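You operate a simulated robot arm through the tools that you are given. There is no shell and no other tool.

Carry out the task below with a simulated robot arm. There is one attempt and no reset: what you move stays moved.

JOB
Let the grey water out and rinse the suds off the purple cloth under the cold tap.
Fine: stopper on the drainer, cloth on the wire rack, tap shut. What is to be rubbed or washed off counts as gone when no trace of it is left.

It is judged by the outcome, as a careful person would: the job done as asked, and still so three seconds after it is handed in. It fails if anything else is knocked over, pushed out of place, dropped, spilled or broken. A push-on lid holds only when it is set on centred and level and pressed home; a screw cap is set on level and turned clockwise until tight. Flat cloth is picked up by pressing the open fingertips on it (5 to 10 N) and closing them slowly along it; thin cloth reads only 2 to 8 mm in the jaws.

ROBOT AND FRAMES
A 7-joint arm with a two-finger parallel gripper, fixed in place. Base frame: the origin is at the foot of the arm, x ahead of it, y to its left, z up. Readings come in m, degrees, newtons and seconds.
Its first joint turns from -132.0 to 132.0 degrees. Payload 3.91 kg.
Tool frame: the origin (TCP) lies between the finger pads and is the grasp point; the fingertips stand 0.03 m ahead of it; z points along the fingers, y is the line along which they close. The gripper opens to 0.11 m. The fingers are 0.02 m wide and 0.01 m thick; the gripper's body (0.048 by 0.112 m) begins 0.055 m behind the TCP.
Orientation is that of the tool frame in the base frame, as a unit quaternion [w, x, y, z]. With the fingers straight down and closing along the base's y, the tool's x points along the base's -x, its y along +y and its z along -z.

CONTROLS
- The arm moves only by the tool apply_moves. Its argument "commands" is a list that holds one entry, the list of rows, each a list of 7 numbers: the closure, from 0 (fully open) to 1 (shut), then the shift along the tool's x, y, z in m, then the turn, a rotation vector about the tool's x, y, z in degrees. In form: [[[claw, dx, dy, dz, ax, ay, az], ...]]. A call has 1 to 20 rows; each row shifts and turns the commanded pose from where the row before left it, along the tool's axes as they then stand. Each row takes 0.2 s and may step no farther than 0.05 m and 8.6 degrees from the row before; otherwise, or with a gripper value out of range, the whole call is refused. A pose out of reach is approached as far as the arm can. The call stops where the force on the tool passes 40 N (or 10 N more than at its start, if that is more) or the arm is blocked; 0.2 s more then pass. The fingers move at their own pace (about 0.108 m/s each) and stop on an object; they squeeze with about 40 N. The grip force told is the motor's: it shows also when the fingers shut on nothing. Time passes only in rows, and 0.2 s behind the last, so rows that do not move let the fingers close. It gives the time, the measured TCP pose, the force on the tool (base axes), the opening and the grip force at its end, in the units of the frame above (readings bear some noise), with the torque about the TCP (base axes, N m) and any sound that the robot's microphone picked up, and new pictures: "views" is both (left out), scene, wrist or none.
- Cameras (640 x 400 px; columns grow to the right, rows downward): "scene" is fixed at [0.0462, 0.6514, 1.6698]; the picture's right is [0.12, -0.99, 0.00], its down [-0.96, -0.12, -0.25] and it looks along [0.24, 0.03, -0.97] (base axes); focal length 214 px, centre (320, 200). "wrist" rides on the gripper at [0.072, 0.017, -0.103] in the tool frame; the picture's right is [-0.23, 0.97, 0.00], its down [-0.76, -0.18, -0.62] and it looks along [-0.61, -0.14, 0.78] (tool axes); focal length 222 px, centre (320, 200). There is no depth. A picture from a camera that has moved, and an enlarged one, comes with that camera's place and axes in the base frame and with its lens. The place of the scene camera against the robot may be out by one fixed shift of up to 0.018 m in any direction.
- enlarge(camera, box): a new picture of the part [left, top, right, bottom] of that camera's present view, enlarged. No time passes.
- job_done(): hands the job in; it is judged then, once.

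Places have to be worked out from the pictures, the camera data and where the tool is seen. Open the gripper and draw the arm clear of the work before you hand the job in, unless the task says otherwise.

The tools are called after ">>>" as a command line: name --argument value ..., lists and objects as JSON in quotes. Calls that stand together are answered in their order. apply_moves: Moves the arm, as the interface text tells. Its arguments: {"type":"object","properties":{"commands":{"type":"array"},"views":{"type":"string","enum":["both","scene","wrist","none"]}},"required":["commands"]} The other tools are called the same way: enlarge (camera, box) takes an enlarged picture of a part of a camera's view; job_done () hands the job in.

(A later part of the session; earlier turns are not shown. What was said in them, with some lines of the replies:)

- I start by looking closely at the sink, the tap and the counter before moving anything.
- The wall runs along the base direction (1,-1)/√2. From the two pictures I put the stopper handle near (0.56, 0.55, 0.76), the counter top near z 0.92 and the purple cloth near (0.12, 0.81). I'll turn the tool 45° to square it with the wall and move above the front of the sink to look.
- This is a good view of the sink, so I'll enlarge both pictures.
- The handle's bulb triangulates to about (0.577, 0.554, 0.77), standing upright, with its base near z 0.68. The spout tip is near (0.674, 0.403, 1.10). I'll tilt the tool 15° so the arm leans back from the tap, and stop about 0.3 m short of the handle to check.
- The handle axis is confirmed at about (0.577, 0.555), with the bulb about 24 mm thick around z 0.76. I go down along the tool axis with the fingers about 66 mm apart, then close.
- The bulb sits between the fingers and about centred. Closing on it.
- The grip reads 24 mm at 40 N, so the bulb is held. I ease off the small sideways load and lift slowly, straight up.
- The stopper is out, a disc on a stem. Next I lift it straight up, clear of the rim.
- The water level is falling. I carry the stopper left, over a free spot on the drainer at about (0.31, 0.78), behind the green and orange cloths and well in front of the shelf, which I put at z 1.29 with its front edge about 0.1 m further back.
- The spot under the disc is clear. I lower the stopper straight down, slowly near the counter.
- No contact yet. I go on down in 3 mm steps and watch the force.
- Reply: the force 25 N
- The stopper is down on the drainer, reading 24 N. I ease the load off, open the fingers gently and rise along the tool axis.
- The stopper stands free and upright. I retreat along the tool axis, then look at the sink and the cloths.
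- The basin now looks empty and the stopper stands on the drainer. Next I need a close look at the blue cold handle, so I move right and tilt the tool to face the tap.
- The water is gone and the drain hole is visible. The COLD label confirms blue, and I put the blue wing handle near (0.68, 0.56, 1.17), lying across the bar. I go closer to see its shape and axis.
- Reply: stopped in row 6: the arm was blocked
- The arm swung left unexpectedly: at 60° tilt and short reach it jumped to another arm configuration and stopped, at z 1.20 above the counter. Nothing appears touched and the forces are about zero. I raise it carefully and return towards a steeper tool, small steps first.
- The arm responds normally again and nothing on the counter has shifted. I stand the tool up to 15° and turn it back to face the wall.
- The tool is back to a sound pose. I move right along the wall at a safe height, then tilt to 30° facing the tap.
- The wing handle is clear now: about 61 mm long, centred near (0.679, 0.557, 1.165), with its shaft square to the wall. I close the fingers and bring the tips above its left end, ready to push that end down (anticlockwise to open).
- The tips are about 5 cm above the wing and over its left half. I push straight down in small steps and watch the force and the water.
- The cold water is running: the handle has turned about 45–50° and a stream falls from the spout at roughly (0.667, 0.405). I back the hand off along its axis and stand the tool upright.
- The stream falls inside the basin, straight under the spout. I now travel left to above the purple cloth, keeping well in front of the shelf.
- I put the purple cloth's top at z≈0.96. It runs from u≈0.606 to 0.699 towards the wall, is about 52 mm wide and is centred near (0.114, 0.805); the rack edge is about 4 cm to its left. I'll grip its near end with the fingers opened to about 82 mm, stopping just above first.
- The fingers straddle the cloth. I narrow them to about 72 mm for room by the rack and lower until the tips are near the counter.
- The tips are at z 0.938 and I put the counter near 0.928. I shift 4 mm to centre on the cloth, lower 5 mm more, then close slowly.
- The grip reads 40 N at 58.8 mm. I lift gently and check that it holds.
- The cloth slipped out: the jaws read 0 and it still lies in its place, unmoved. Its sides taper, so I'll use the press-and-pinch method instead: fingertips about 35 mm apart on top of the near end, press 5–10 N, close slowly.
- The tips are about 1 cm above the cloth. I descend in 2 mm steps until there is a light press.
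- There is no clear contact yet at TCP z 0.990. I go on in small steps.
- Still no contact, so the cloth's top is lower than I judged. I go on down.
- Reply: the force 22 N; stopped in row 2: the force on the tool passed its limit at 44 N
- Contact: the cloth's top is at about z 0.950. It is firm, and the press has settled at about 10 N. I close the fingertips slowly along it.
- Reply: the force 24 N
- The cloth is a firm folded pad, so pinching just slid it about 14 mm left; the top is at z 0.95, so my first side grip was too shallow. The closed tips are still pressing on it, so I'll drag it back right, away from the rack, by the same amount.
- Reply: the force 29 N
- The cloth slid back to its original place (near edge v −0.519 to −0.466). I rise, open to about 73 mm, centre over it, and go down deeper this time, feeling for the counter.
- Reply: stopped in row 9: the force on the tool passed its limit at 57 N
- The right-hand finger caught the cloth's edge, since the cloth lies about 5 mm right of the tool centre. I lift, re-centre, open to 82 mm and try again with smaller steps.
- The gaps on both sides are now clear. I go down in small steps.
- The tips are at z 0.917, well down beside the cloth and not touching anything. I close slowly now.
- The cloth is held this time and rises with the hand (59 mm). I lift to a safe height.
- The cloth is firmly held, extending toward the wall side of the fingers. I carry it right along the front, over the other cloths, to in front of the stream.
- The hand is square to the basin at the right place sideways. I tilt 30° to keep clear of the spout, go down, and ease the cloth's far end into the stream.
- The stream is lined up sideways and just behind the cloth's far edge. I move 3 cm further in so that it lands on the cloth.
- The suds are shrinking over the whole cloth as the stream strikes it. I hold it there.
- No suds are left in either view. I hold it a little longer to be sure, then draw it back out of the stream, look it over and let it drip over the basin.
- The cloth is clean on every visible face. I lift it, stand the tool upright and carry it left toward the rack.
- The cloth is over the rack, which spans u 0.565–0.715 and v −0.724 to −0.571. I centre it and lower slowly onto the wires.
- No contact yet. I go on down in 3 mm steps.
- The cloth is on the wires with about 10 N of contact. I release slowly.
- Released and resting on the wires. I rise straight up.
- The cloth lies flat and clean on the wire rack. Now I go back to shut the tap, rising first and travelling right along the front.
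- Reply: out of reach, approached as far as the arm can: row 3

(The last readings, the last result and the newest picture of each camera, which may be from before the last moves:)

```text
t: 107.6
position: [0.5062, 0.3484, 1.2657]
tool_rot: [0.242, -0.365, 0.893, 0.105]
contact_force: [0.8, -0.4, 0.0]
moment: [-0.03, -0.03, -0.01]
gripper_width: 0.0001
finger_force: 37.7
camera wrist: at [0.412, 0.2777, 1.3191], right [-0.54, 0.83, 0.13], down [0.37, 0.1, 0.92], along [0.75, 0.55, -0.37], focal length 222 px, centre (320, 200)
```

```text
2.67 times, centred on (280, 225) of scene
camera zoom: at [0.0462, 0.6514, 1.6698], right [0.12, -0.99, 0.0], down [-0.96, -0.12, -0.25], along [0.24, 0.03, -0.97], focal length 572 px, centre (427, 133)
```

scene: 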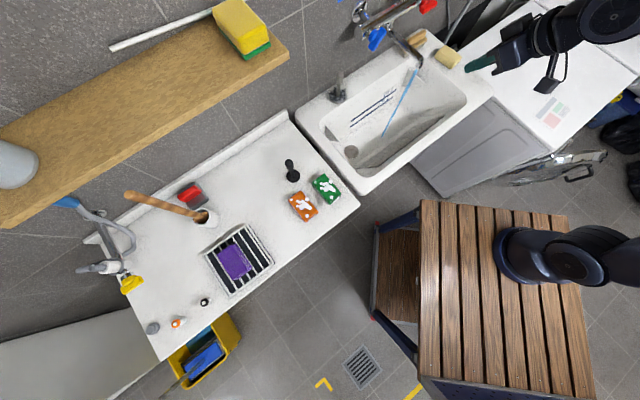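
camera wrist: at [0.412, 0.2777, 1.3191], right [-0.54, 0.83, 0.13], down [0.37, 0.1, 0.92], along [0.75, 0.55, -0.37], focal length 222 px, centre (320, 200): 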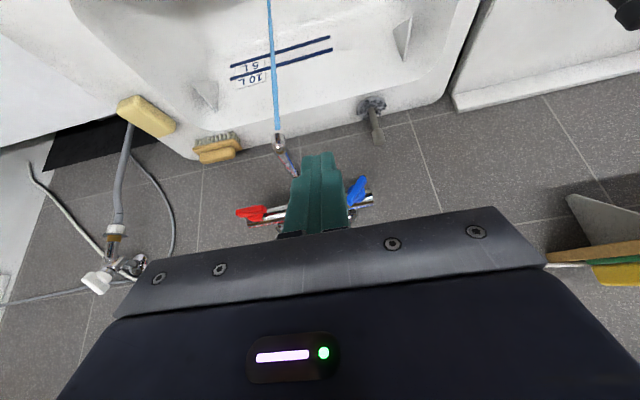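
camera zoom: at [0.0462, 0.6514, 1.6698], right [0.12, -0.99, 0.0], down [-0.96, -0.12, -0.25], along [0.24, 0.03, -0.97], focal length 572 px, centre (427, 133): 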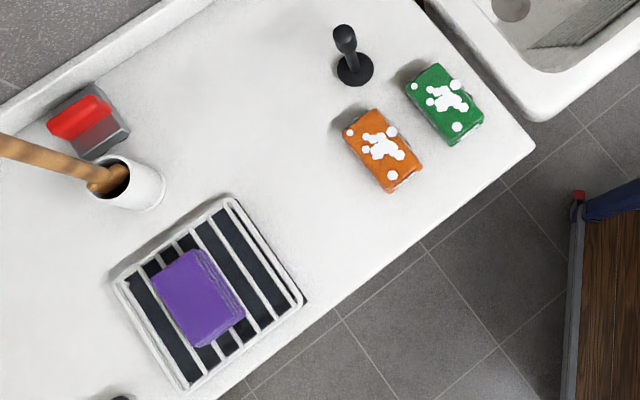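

The stopper, cloth and other cloths are all in order. The blue wing stands at about 50°, right end up, centred near v 0.083 and z 1.16. I bring the closed fingertips above its raised right end.

>>> apply_moves --commands '[[[1, -0.0352, 0.0014, 0.0213, 0, 0, 0], [1, -0.0352, 0.0014, 0.0213, 0, 0, 0], [1, -0.0352, 0.0014, 0.0213, 0, 0, 0], [1, -0.0352, 0.0014, 0.0213, 0, 0, 0], [1, -0.0352, 0.0014, 0.0213, 0, 0, 0], [1, -0.0352, 0.0014, 0.0213, 0, 0, 0], [1, 0, 0, 0, 0, 0, 0]]]' --views "wrist"

>>> enlarge --camera "wrist" --box '[200, 50, 440, 220]'

```text
t: 109.2
position: [0.676, 0.5278, 1.2631]
tool_rot: [0.242, -0.366, 0.893, 0.106]
contact_force: [-0.2, -0.3, 0.0]
moment: [0.02, 0.02, 0.0]
gripper_width: 0.0
finger_force: 38.1
camera wrist: at [0.5822, 0.4573, 1.3164], right [-0.54, 0.83, 0.13], down [0.37, 0.11, 0.92], along [0.75, 0.55, -0.37], focal length 222 px, centre (320, 200)
```

wrist: 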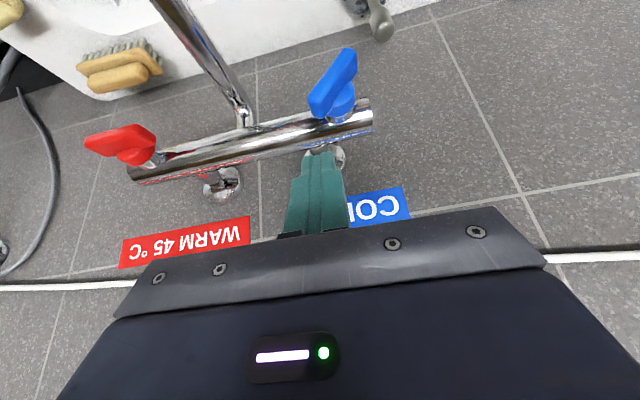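

```text
2.35 times, centred on (320, 135) of wrist
camera zoom: at [0.5822, 0.4573, 1.3164], right [-0.54, 0.83, 0.13], down [0.37, 0.11, 0.92], along [0.75, 0.55, -0.37], focal length 523 px, centre (320, 353)
```

zoom: 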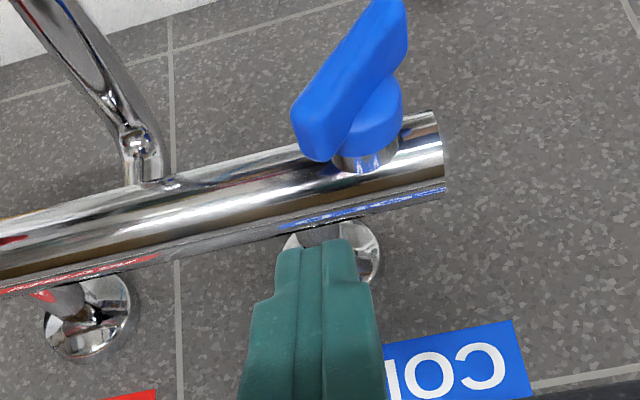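

The raised end sits at v≈0.099, z≈1.18, right beneath the tips. I press down in small steps.

>>> apply_moves --commands '[[[1, 0.01, 0.002, 0.0173, 0, 0, 0], [1, 0.01, 0, 0.0173, 0, 0, 0], [1, 0.002, 0, 0.0035, 0, 0, 0], [1, 0.002, 0, 0.0035, 0, 0, 0], [1, 0.002, 0, 0.0035, 0, 0, 0], [1, 0.002, 0, 0.0035, 0, 0, 0], [1, 0.002, 0, 0.0035, 0, 0, 0], [1, 0, 0, 0, 0, 0, 0]]]'

>>> enlarge --camera "wrist" --box '[200, 50, 440, 220]'

>>> enlarge --camera "scene" --box '[330, 10, 470, 150]'

```text
t: 110.7
position: [0.6754, 0.5282, 1.2114]
tool_rot: [0.245, -0.364, 0.893, 0.104]
contact_force: [-4.1, -7.2, 8.4]
moment: [-0.1, 0.06, -0.14]
gripper_width: 0.0
finger_force: 37.5
stopped in row 7: the force on the tool passed its limit at 72 N (the readings are from after the stop); the commanded pose is now the measured one
camera wrist: at [0.5808, 0.4578, 1.2638], right [-0.54, 0.83, 0.13], down [0.37, 0.1, 0.92], along [0.75, 0.55, -0.36], focal length 222 px, centre (320, 200)
```

scene: 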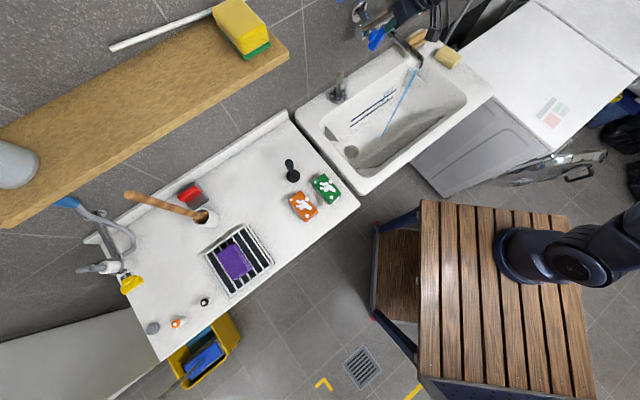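
wrist: 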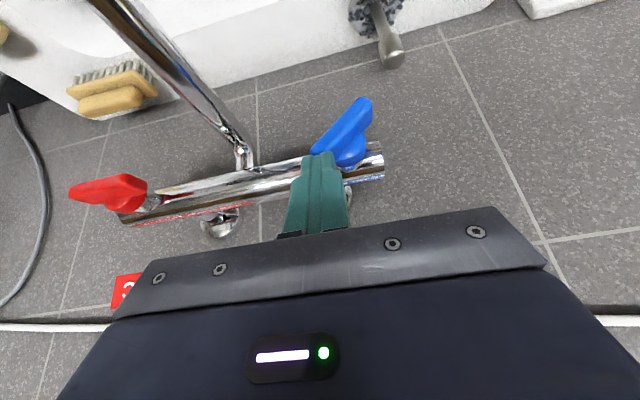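

```text
2.35 times, centred on (320, 135) of wrist
camera zoom: at [0.5808, 0.4578, 1.2638], right [-0.54, 0.83, 0.13], down [0.37, 0.1, 0.92], along [0.75, 0.55, -0.36], focal length 523 px, centre (320, 353)
```

zoom: 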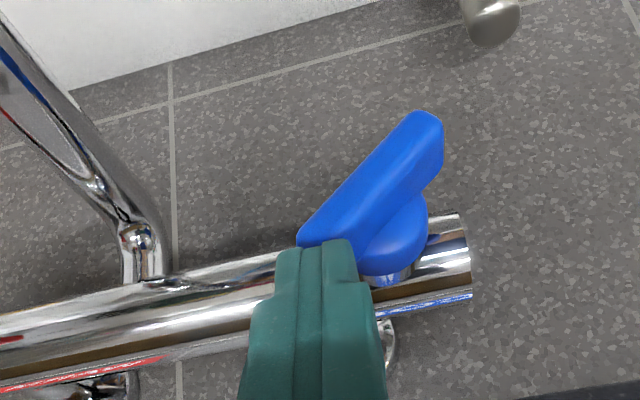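

```text
2.86 times, centred on (400, 80) of scene
camera zoom: at [0.0462, 0.6514, 1.6698], right [0.12, -0.99, 0.0], down [-0.96, -0.12, -0.25], along [0.24, 0.03, -0.97], focal length 613 px, centre (91, 543)
```

zoom: 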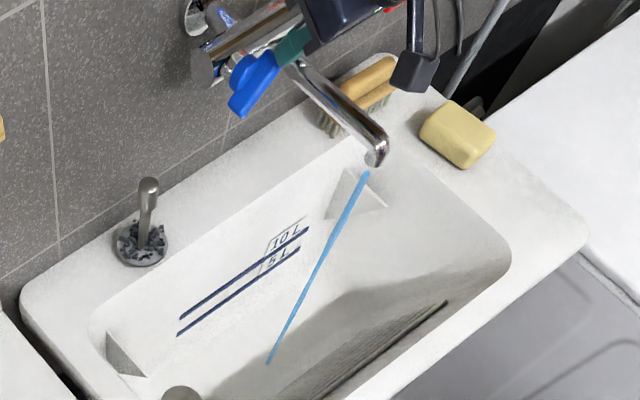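

The handle came back from about 50° to 35°, then the force spiked; the reaction pointing toward the robot suggests the tips touched the chrome bar behind. I back up slightly, shift 7 mm toward the robot and 4 mm right, and press again in finer steps.

>>> apply_moves --commands '[[[1, -0.005, 0, -0.0087, 0, 0, 0], [1, 0.0061, -0.004, -0.0035, 0, 0, 0], [1, 0.0025, 0, 0.0043, 0, 0, 0], [1, 0.0015, 0, 0.0026, 0, 0, 0], [1, 0.001, 0, 0.0017, 0, 0, 0], [1, 0.001, 0, 0.0017, 0, 0, 0], [1, 0, 0, 0, 0, 0, 0]]]' --views "wrist"

>>> enlarge --camera "wrist" --box '[200, 50, 440, 220]'

```text
t: 112.3
position: [0.6727, 0.521, 1.2078]
tool_rot: [0.244, -0.364, 0.893, 0.105]
contact_force: [0.3, -1.0, 0.5]
moment: [-0.03, 0.02, -0.01]
gripper_width: 0.0
finger_force: 36.8
camera wrist: at [0.5786, 0.451, 1.2603], right [-0.54, 0.83, 0.13], down [0.37, 0.1, 0.92], along [0.75, 0.55, -0.36], focal length 222 px, centre (320, 200)
```

wrist: 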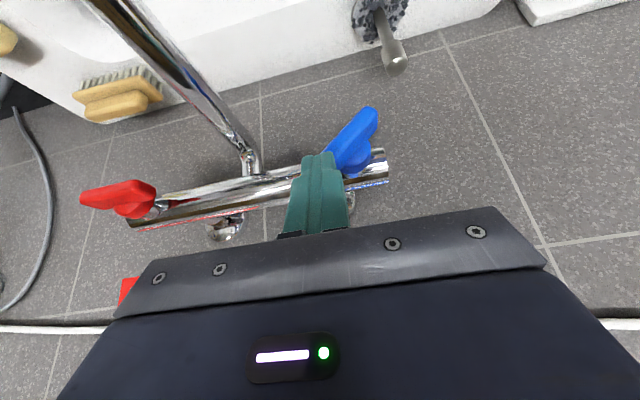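

```text
2.35 times, centred on (320, 135) of wrist
camera zoom: at [0.5786, 0.451, 1.2603], right [-0.54, 0.83, 0.13], down [0.37, 0.1, 0.92], along [0.75, 0.55, -0.36], focal length 523 px, centre (320, 353)
```

zoom: 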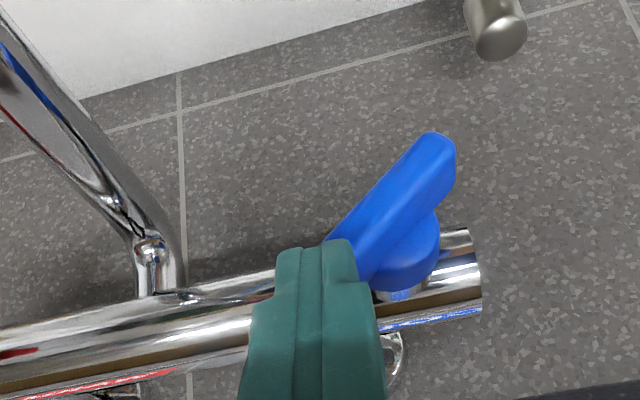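

No load here yet. I go on pressing in 2 mm steps.

>>> apply_moves --commands '[[[1, 0.001, 0, 0.0017, 0, 0, 0], [1, 0.001, 0, 0.0017, 0, 0, 0], [1, 0.001, 0, 0.0017, 0, 0, 0], [1, 0, 0, 0, 0, 0, 0]]]' --views "wrist"

>>> enlarge --camera "wrist" --box '[200, 50, 440, 220]'

>>> enlarge --camera "scene" --box '[350, 10, 430, 70]'

```text
t: 113.3
position: [0.6735, 0.5191, 1.2054]
tool_rot: [0.245, -0.363, 0.893, 0.104]
contact_force: [15.0, -19.6, 25.3]
moment: [-0.02, -0.62, -0.54]
gripper_width: 0.0
finger_force: 38.0
camera wrist: at [0.5802, 0.4489, 1.2561], right [-0.54, 0.83, 0.13], down [0.37, 0.1, 0.92], along [0.76, 0.55, -0.36], focal length 222 px, centre (320, 200)
```

wrist: 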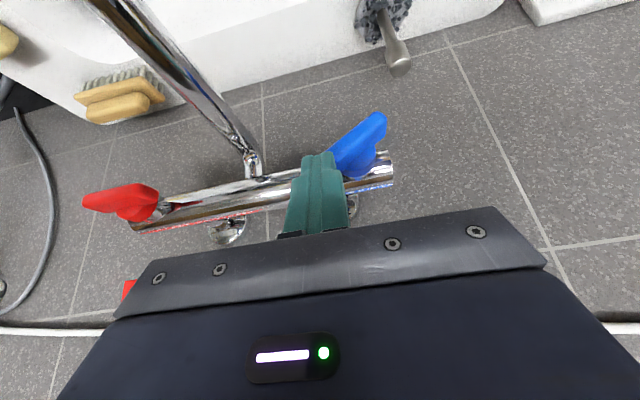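

```text
2.35 times, centred on (320, 135) of wrist
camera zoom: at [0.5802, 0.4489, 1.2561], right [-0.54, 0.83, 0.13], down [0.37, 0.1, 0.92], along [0.76, 0.55, -0.36], focal length 523 px, centre (320, 353)
```

zoom: 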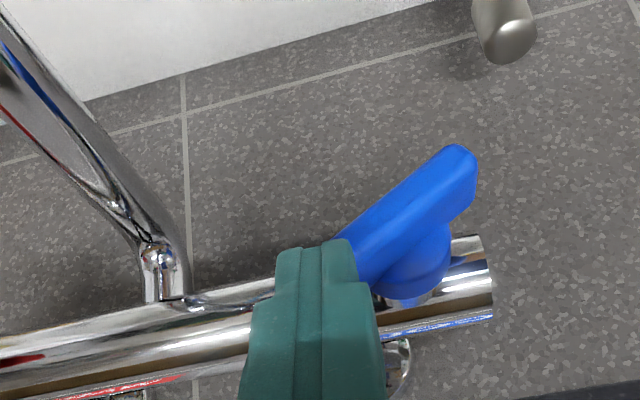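

```text
6.67 times, centred on (390, 40) of scene
camera zoom: at [0.0462, 0.6514, 1.6698], right [0.12, -0.99, 0.0], down [-0.96, -0.12, -0.25], along [0.24, 0.03, -0.97], focal length 1430 px, centre (-147, 1267)
```

zoom: 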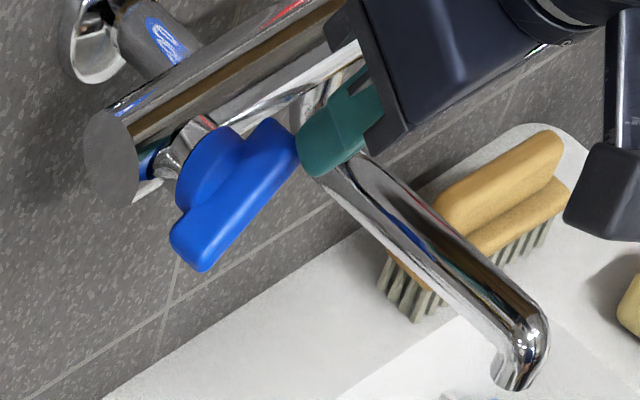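

The tips are wedged against the wing's right end, pushing sideways at its shaft, because they are too far right. I lift, move about 15 mm left onto its upper face, and press down there.

>>> apply_moves --commands '[[[1, -0.0075, 0, -0.013, 0, 0, 0], [1, -0.005, 0, -0.0087, 0, 0, 0], [1, -0.002, 0.0145, 0, 0, 0, 0], [1, 0, 0, 0, 0, 0, 0], [1, 0.005, 0, 0.0087, 0, 0, 0], [1, 0.004, 0, 0.0069, 0, 0, 0], [1, 0.001, 0, 0.0017, 0, 0, 0], [1, 0.001, 0, 0.0017, 0, 0, 0], [1, 0.001, 0, 0.0017, 0, 0, 0], [1, 0, 0, 0, 0, 0, 0]]]' --views "wrist"

>>> enlarge --camera "wrist" --box '[200, 50, 440, 220]'

>>> enlarge --camera "scene" --box '[350, 10, 430, 70]'

```text
t: 115.5
position: [0.6639, 0.5326, 1.2043]
tool_rot: [0.244, -0.364, 0.893, 0.105]
contact_force: [0.0, 0.0, 1.1]
moment: [-0.01, -0.01, -0.01]
gripper_width: 0.0
finger_force: 37.9
camera wrist: at [0.5695, 0.462, 1.257], right [-0.54, 0.83, 0.13], down [0.37, 0.1, 0.92], along [0.75, 0.55, -0.36], focal length 222 px, centre (320, 200)
```

wrist: 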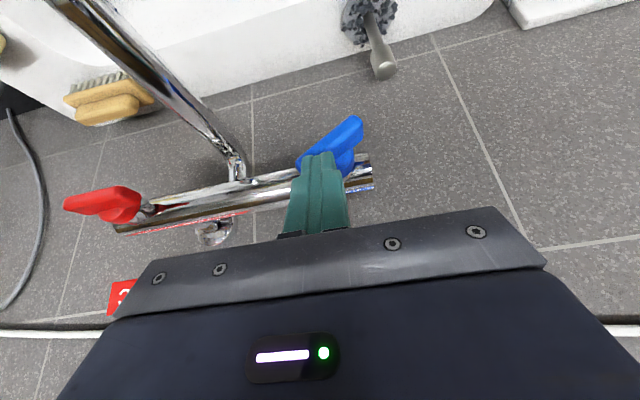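

```text
2.35 times, centred on (320, 135) of wrist
camera zoom: at [0.5695, 0.462, 1.257], right [-0.54, 0.83, 0.13], down [0.37, 0.1, 0.92], along [0.75, 0.55, -0.36], focal length 523 px, centre (320, 353)
```

zoom: 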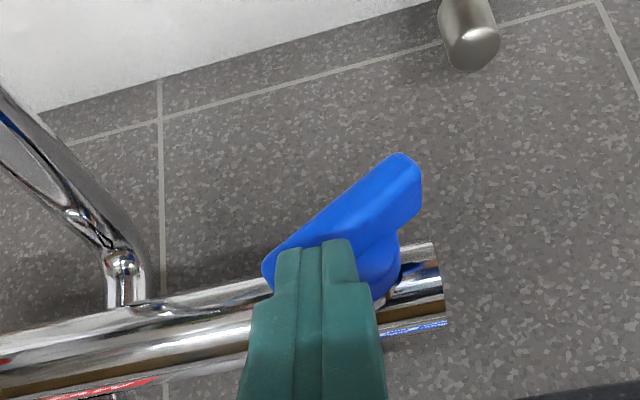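

```text
6.67 times, centred on (390, 40) of scene
camera zoom: at [0.0462, 0.6514, 1.6698], right [0.12, -0.99, 0.0], down [-0.96, -0.12, -0.25], along [0.24, 0.03, -0.97], focal length 1430 px, centre (-147, 1267)
```

zoom: 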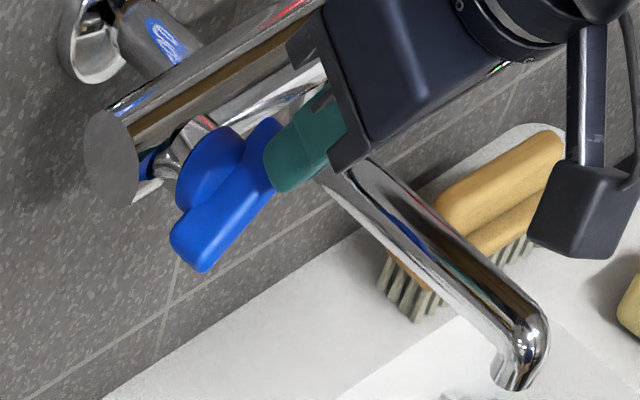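

The tips are over the raised end now, just touching. Pressing on down.

>>> apply_moves --commands '[[[1, 0.001, 0, 0.0017, 0, 0, 0], [1, 0.001, 0, 0.0017, 0, 0, 0], [1, 0.001, 0, 0.0017, 0, 0, 0], [1, 0, 0, 0, 0, 0, 0]]]' --views "wrist"

>>> enlarge --camera "scene" --box '[350, 10, 450, 110]'

>>> enlarge --camera "wrist" --box '[200, 50, 440, 220]'

```text
t: 116.5
position: [0.6642, 0.5329, 1.2003]
tool_rot: [0.243, -0.365, 0.893, 0.106]
contact_force: [-0.9, -2.7, 4.0]
moment: [-0.02, -0.07, -0.04]
gripper_width: 0.0001
finger_force: 37.3
camera wrist: at [0.5695, 0.462, 1.2511], right [-0.54, 0.83, 0.13], down [0.37, 0.1, 0.92], along [0.75, 0.55, -0.36], focal length 222 px, centre (320, 200)
```

wrist: 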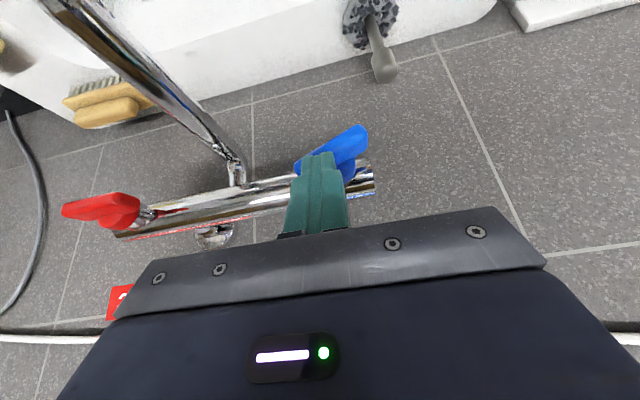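

```text
4.00 times, centred on (400, 60) of scene
camera zoom: at [0.0462, 0.6514, 1.6698], right [0.12, -0.99, 0.0], down [-0.96, -0.12, -0.25], along [0.24, 0.03, -0.97], focal length 858 px, centre (0, 760)
```

zoom: 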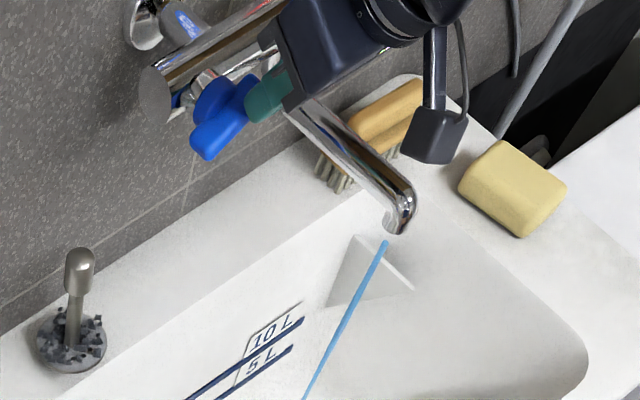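

```text
2.35 times, centred on (320, 135) of wrist
camera zoom: at [0.5695, 0.462, 1.2511], right [-0.54, 0.83, 0.13], down [0.37, 0.1, 0.92], along [0.75, 0.55, -0.36], focal length 523 px, centre (320, 353)
```

zoom: 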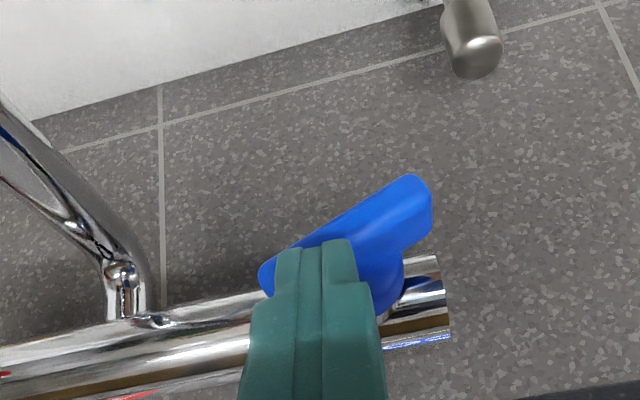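

It is turning easily now (4 N) and the stream is thinner. I continue.

>>> apply_moves --commands '[[[1, 0.001, -0.003, 0.0017, 0, 0, 0], [1, 0.001, 0, 0.0017, 0, 0, 0], [1, 0.001, 0, 0.0017, 0, 0, 0], [1, 0, 0, 0, 0, 0, 0]]]' --views "wrist"

>>> enlarge --camera "scene" --box '[350, 10, 450, 110]'

>>> enlarge --camera "wrist" --box '[200, 50, 440, 220]'

```text
t: 117.5
position: [0.6657, 0.5295, 1.1929]
tool_rot: [0.244, -0.364, 0.893, 0.104]
contact_force: [-0.3, -1.2, 1.3]
moment: [0.07, 0.07, 0.07]
gripper_width: 0.0
finger_force: 37.7
camera wrist: at [0.5719, 0.4597, 1.2452], right [-0.54, 0.83, 0.13], down [0.37, 0.1, 0.92], along [0.75, 0.55, -0.36], focal length 222 px, centre (320, 200)
```

wrist: 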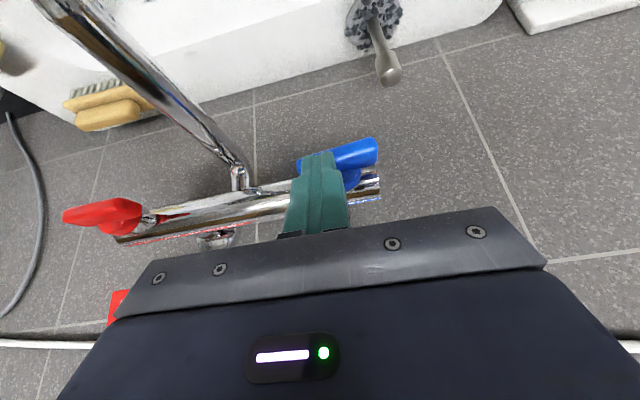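

```text
4.00 times, centred on (400, 60) of scene
camera zoom: at [0.0462, 0.6514, 1.6698], right [0.12, -0.99, 0.0], down [-0.96, -0.12, -0.25], along [0.24, 0.03, -0.97], focal length 858 px, centre (0, 760)
```

zoom: 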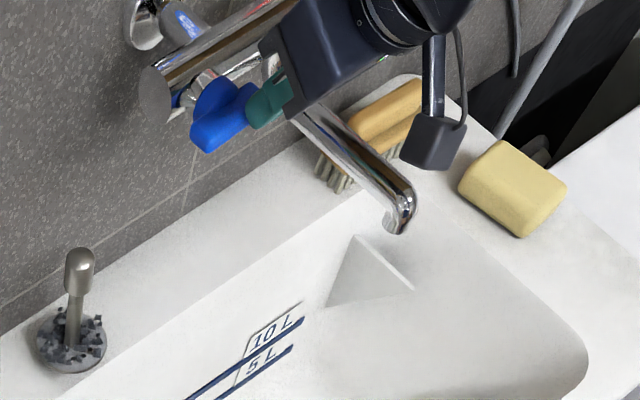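

```text
2.35 times, centred on (320, 135) of wrist
camera zoom: at [0.5719, 0.4597, 1.2452], right [-0.54, 0.83, 0.13], down [0.37, 0.1, 0.92], along [0.75, 0.55, -0.36], focal length 523 px, centre (320, 353)
```

zoom: 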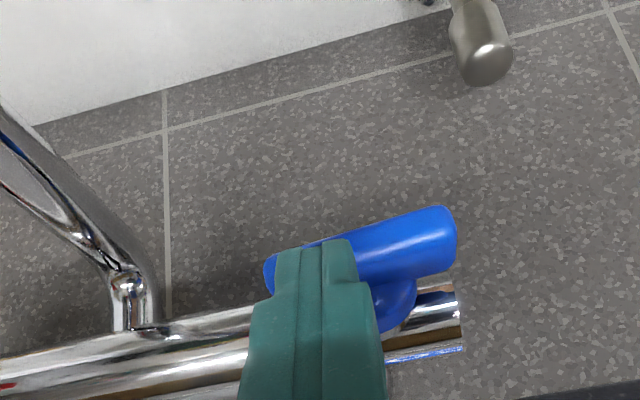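

The stream has stopped and the wing is nearly level. I nudge its right end down a touch more to be sure it is fully shut.

>>> apply_moves --commands '[[[1, -0.001, 0, -0.0017, 0, 0, 0], [1, 0, -0.009, 0, 0, 0, 0], [1, 0.001, 0, 0.0017, 0, 0, 0], [1, 0.001, 0, 0.0017, 0, 0, 0], [1, 0, 0, 0, 0, 0, 0]]]' --views "wrist"

>>> enlarge --camera "wrist" --box '[200, 50, 440, 220]'

```text
t: 118.7
position: [0.6726, 0.5243, 1.1912]
tool_rot: [0.244, -0.364, 0.893, 0.105]
contact_force: [1.5, -2.9, 2.8]
moment: [-0.07, -0.03, -0.06]
gripper_width: 0.0
finger_force: 37.9
camera wrist: at [0.5781, 0.4535, 1.2434], right [-0.54, 0.83, 0.13], down [0.37, 0.1, 0.92], along [0.75, 0.55, -0.36], focal length 222 px, centre (320, 200)
```

wrist: 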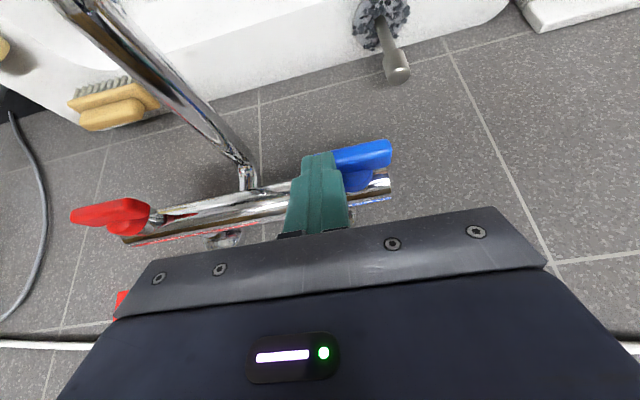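

```text
2.35 times, centred on (320, 135) of wrist
camera zoom: at [0.5781, 0.4535, 1.2434], right [-0.54, 0.83, 0.13], down [0.37, 0.1, 0.92], along [0.75, 0.55, -0.36], focal length 523 px, centre (320, 353)
```

zoom: 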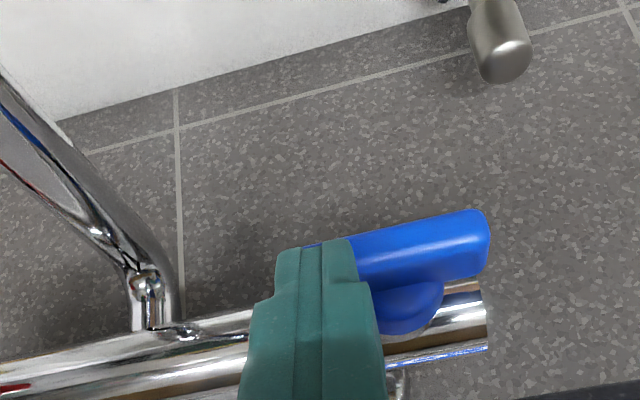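

The wing lies parallel to the bar again. I back off along the tool axis and check the tap from further away.

>>> apply_moves --commands '[[[1, 0, 0, -0.02, 0, 0, 0], [1, 0, 0, -0.045, 0, 0, 0], [1, 0.02, 0, -0.03, 0, 0, 0], [1, 0.04, 0, 0, 0, 0, 0], [1, 0.04, 0, 0, 0, 0, 0], [1, 0.04, 0, 0, 0, 0, 0], [0.5, 0.03, 0.03, 0, 0, 0, 0], [0, 0, 0, 0, 0, 0, 0], [0, 0, 0, 0, 0, 0, 0]]]'

>>> enlarge --camera "wrist" --box '[180, 50, 420, 230]'

>>> enlarge --camera "scene" --box '[320, 0, 480, 100]'

>>> enlarge --camera "scene" --box '[180, 80, 480, 300]'

```text
t: 120.7
position: [0.5123, 0.4084, 1.1853]
tool_rot: [0.244, -0.364, 0.893, 0.105]
contact_force: [0.4, -0.1, -0.1]
moment: [0.02, -0.01, 0.04]
gripper_width: 0.1101
finger_force: 0.0
camera wrist: at [0.418, 0.3382, 1.2383], right [-0.54, 0.83, 0.13], down [0.37, 0.1, 0.92], along [0.75, 0.55, -0.36], focal length 222 px, centre (320, 200)
```

scene: 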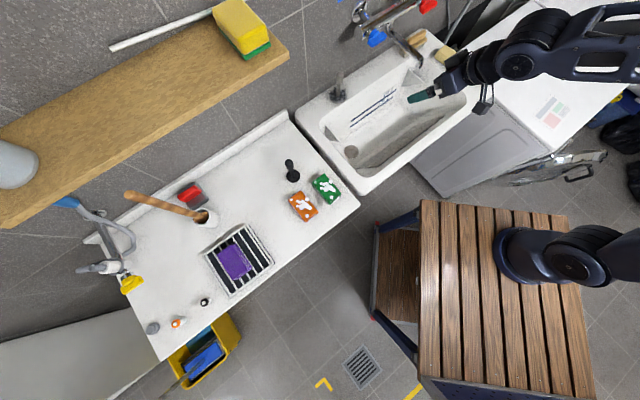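
wrist: 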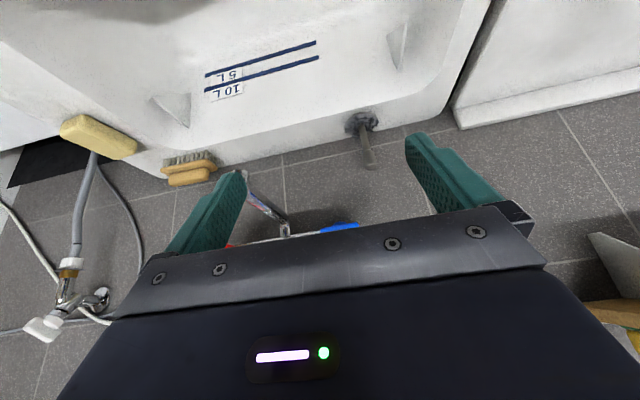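

```text
2.22 times, centred on (300, 140) of wrist
camera zoom: at [0.418, 0.3382, 1.2383], right [-0.54, 0.83, 0.13], down [0.37, 0.1, 0.92], along [0.75, 0.55, -0.36], focal length 494 px, centre (364, 333)
```

zoom: 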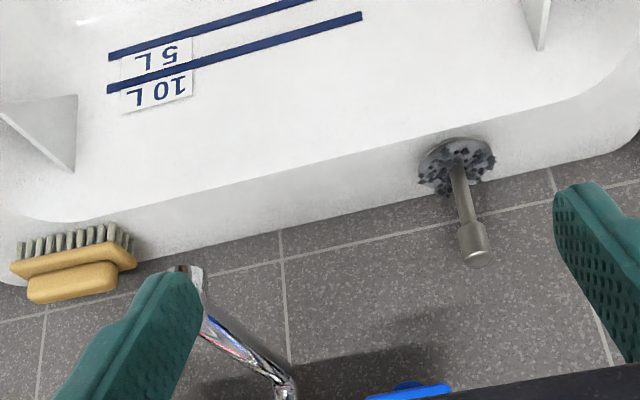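

```text
4.00 times, centred on (400, 50) of scene
camera zoom: at [0.0462, 0.6514, 1.6698], right [0.12, -0.99, 0.0], down [-0.96, -0.12, -0.25], along [0.24, 0.03, -0.97], focal length 858 px, centre (0, 800)
```

zoom: 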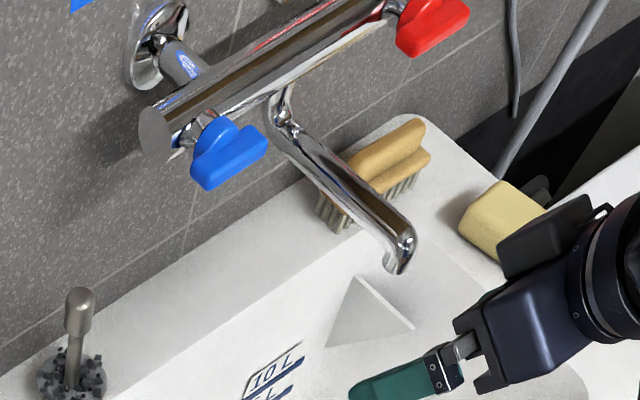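

```text
1.82 times, centred on (330, 190) of scene
camera zoom: at [0.0462, 0.6514, 1.6698], right [0.12, -0.99, 0.0], down [-0.96, -0.12, -0.25], along [0.24, 0.03, -0.97], focal length 390 px, centre (302, 218)
```

zoom: 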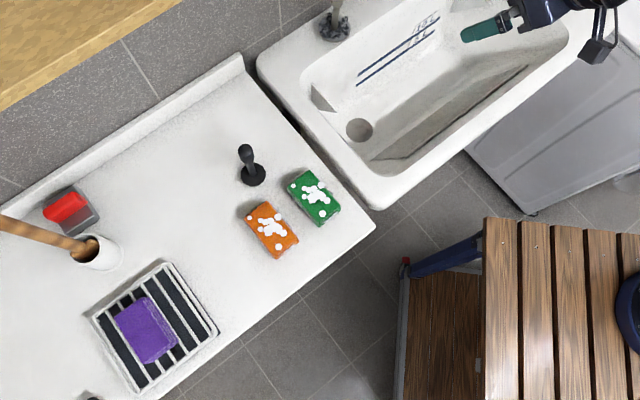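

No water is running. I compare the handle with its original shut picture at the same zoom.

>>> enlarge --camera "scene" --box '[320, 0, 460, 90]'

>>> enlarge --camera "scene" --box '[350, 15, 410, 55]'

```text
4.44 times, centred on (390, 45) of scene
camera zoom: at [0.0462, 0.6514, 1.6698], right [0.12, -0.99, 0.0], down [-0.96, -0.12, -0.25], along [0.24, 0.03, -0.97], focal length 953 px, centre (9, 889)
```

zoom: 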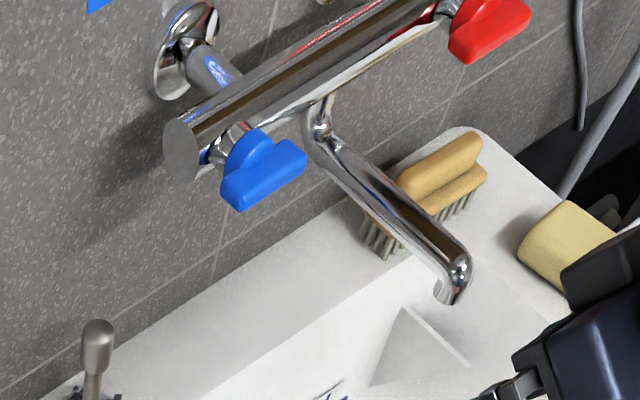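

```text
10.00 times, centred on (380, 35) of scene
camera zoom: at [0.0462, 0.6514, 1.6698], right [0.12, -0.99, 0.0], down [-0.96, -0.12, -0.25], along [0.24, 0.03, -0.97], focal length 2145 px, centre (-280, 1850)
```

zoom: 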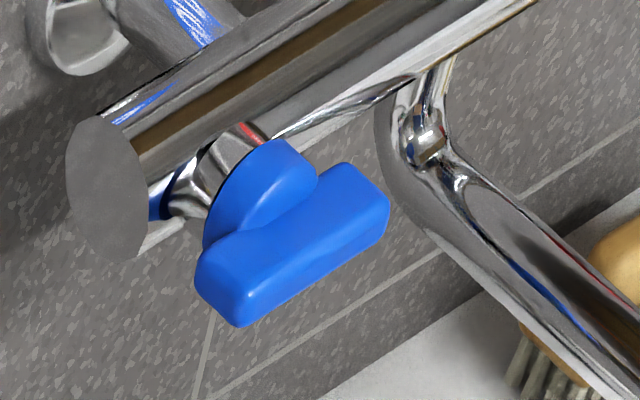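

The handle matches its original shut position exactly. The cloth is clean on the rack, the stopper stands on the drainer and the basin is empty. I draw the open hand up and back, clear of the work, and check once more.

>>> apply_moves --commands '[[[0, 0.0011, 0, -0.0314, 0, 0, 0], [0, 0.0011, 0, -0.0314, 0, 0, 0], [0, 0.0011, 0, -0.0314, 0, 0, 0], [0, 0, 0, 0, 0, 0, 0], [0, 0, 0, 0, 0, 0, 0], [0, 0, 0, 0, 0, 0, 0]]]'

>>> enlarge --camera "scene" --box '[200, 200, 300, 300]'

>>> enlarge --camera "scene" --box '[290, 40, 490, 200]'

```text
t: 122.1
position: [0.4756, 0.3722, 1.2654]
tool_rot: [0.244, -0.363, 0.893, 0.105]
contact_force: [1.0, -0.8, 0.2]
moment: [0.0, -0.01, 0.02]
gripper_width: 0.11
finger_force: 0.1
camera wrist: at [0.382, 0.3021, 1.3173], right [-0.54, 0.83, 0.13], down [0.37, 0.1, 0.92], along [0.75, 0.55, -0.36], focal length 222 px, centre (320, 200)
```

scene: 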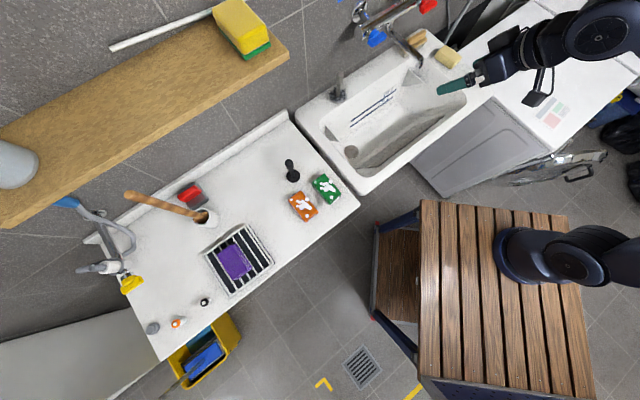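
wrist: 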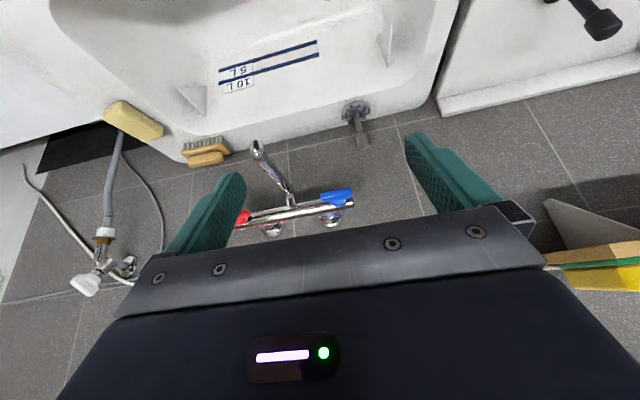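

```text
4.00 times, centred on (250, 250) of scene
camera zoom: at [0.0462, 0.6514, 1.6698], right [0.12, -0.99, 0.0], down [-0.96, -0.12, -0.25], along [0.24, 0.03, -0.97], focal length 858 px, centre (600, 0)
```

zoom: 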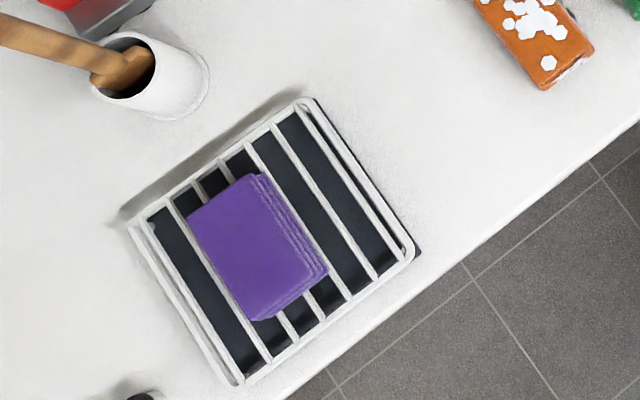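

```text
2.50 times, centred on (390, 120) of scene
camera zoom: at [0.0462, 0.6514, 1.6698], right [0.12, -0.99, 0.0], down [-0.96, -0.12, -0.25], along [0.24, 0.03, -0.97], focal length 536 px, centre (145, 400)
```

zoom: 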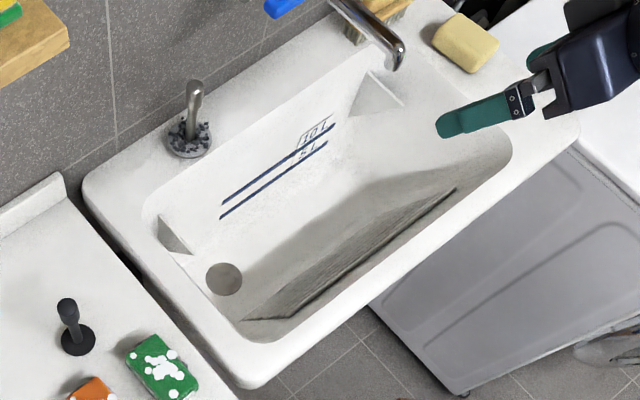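

Everything is in place: basin drained, stopper on the drainer, cloth clean on the wire rack, tap shut, hand open and clear. I hand the job in.

>>> job_done

```text
The job is handed in.
```

The job is handed in: the grey water is out of the sink and the purple cloth is rinsed. I saw no suds left on any face I could see; I couldn't see its underside.

- **Stopper:** it stands upright on the drainer, behind the orange and green cloths.
- **Cloth:** it lies flat on the wire rack.
- **Tap:** the cold tap is shut, with its handle back where it started and no water running.
- **Arm:** the gripper is open and drawn up clear of the sink.

Three things went wrong on the way, but nothing ended up out of place:

- **Arm swing:** while I was looking at the tap, the arm swung left over the counter and stopped. It didn't touch anything.
- **Cloth:** it slipped from the first grip. A second try slid it about 14 mm towards the rack, and I dragged it back before lifting it.
- **Tap handle:** it jammed twice while I was closing it, with one brief spike of 72 N. It turned easily once I pressed from further left.
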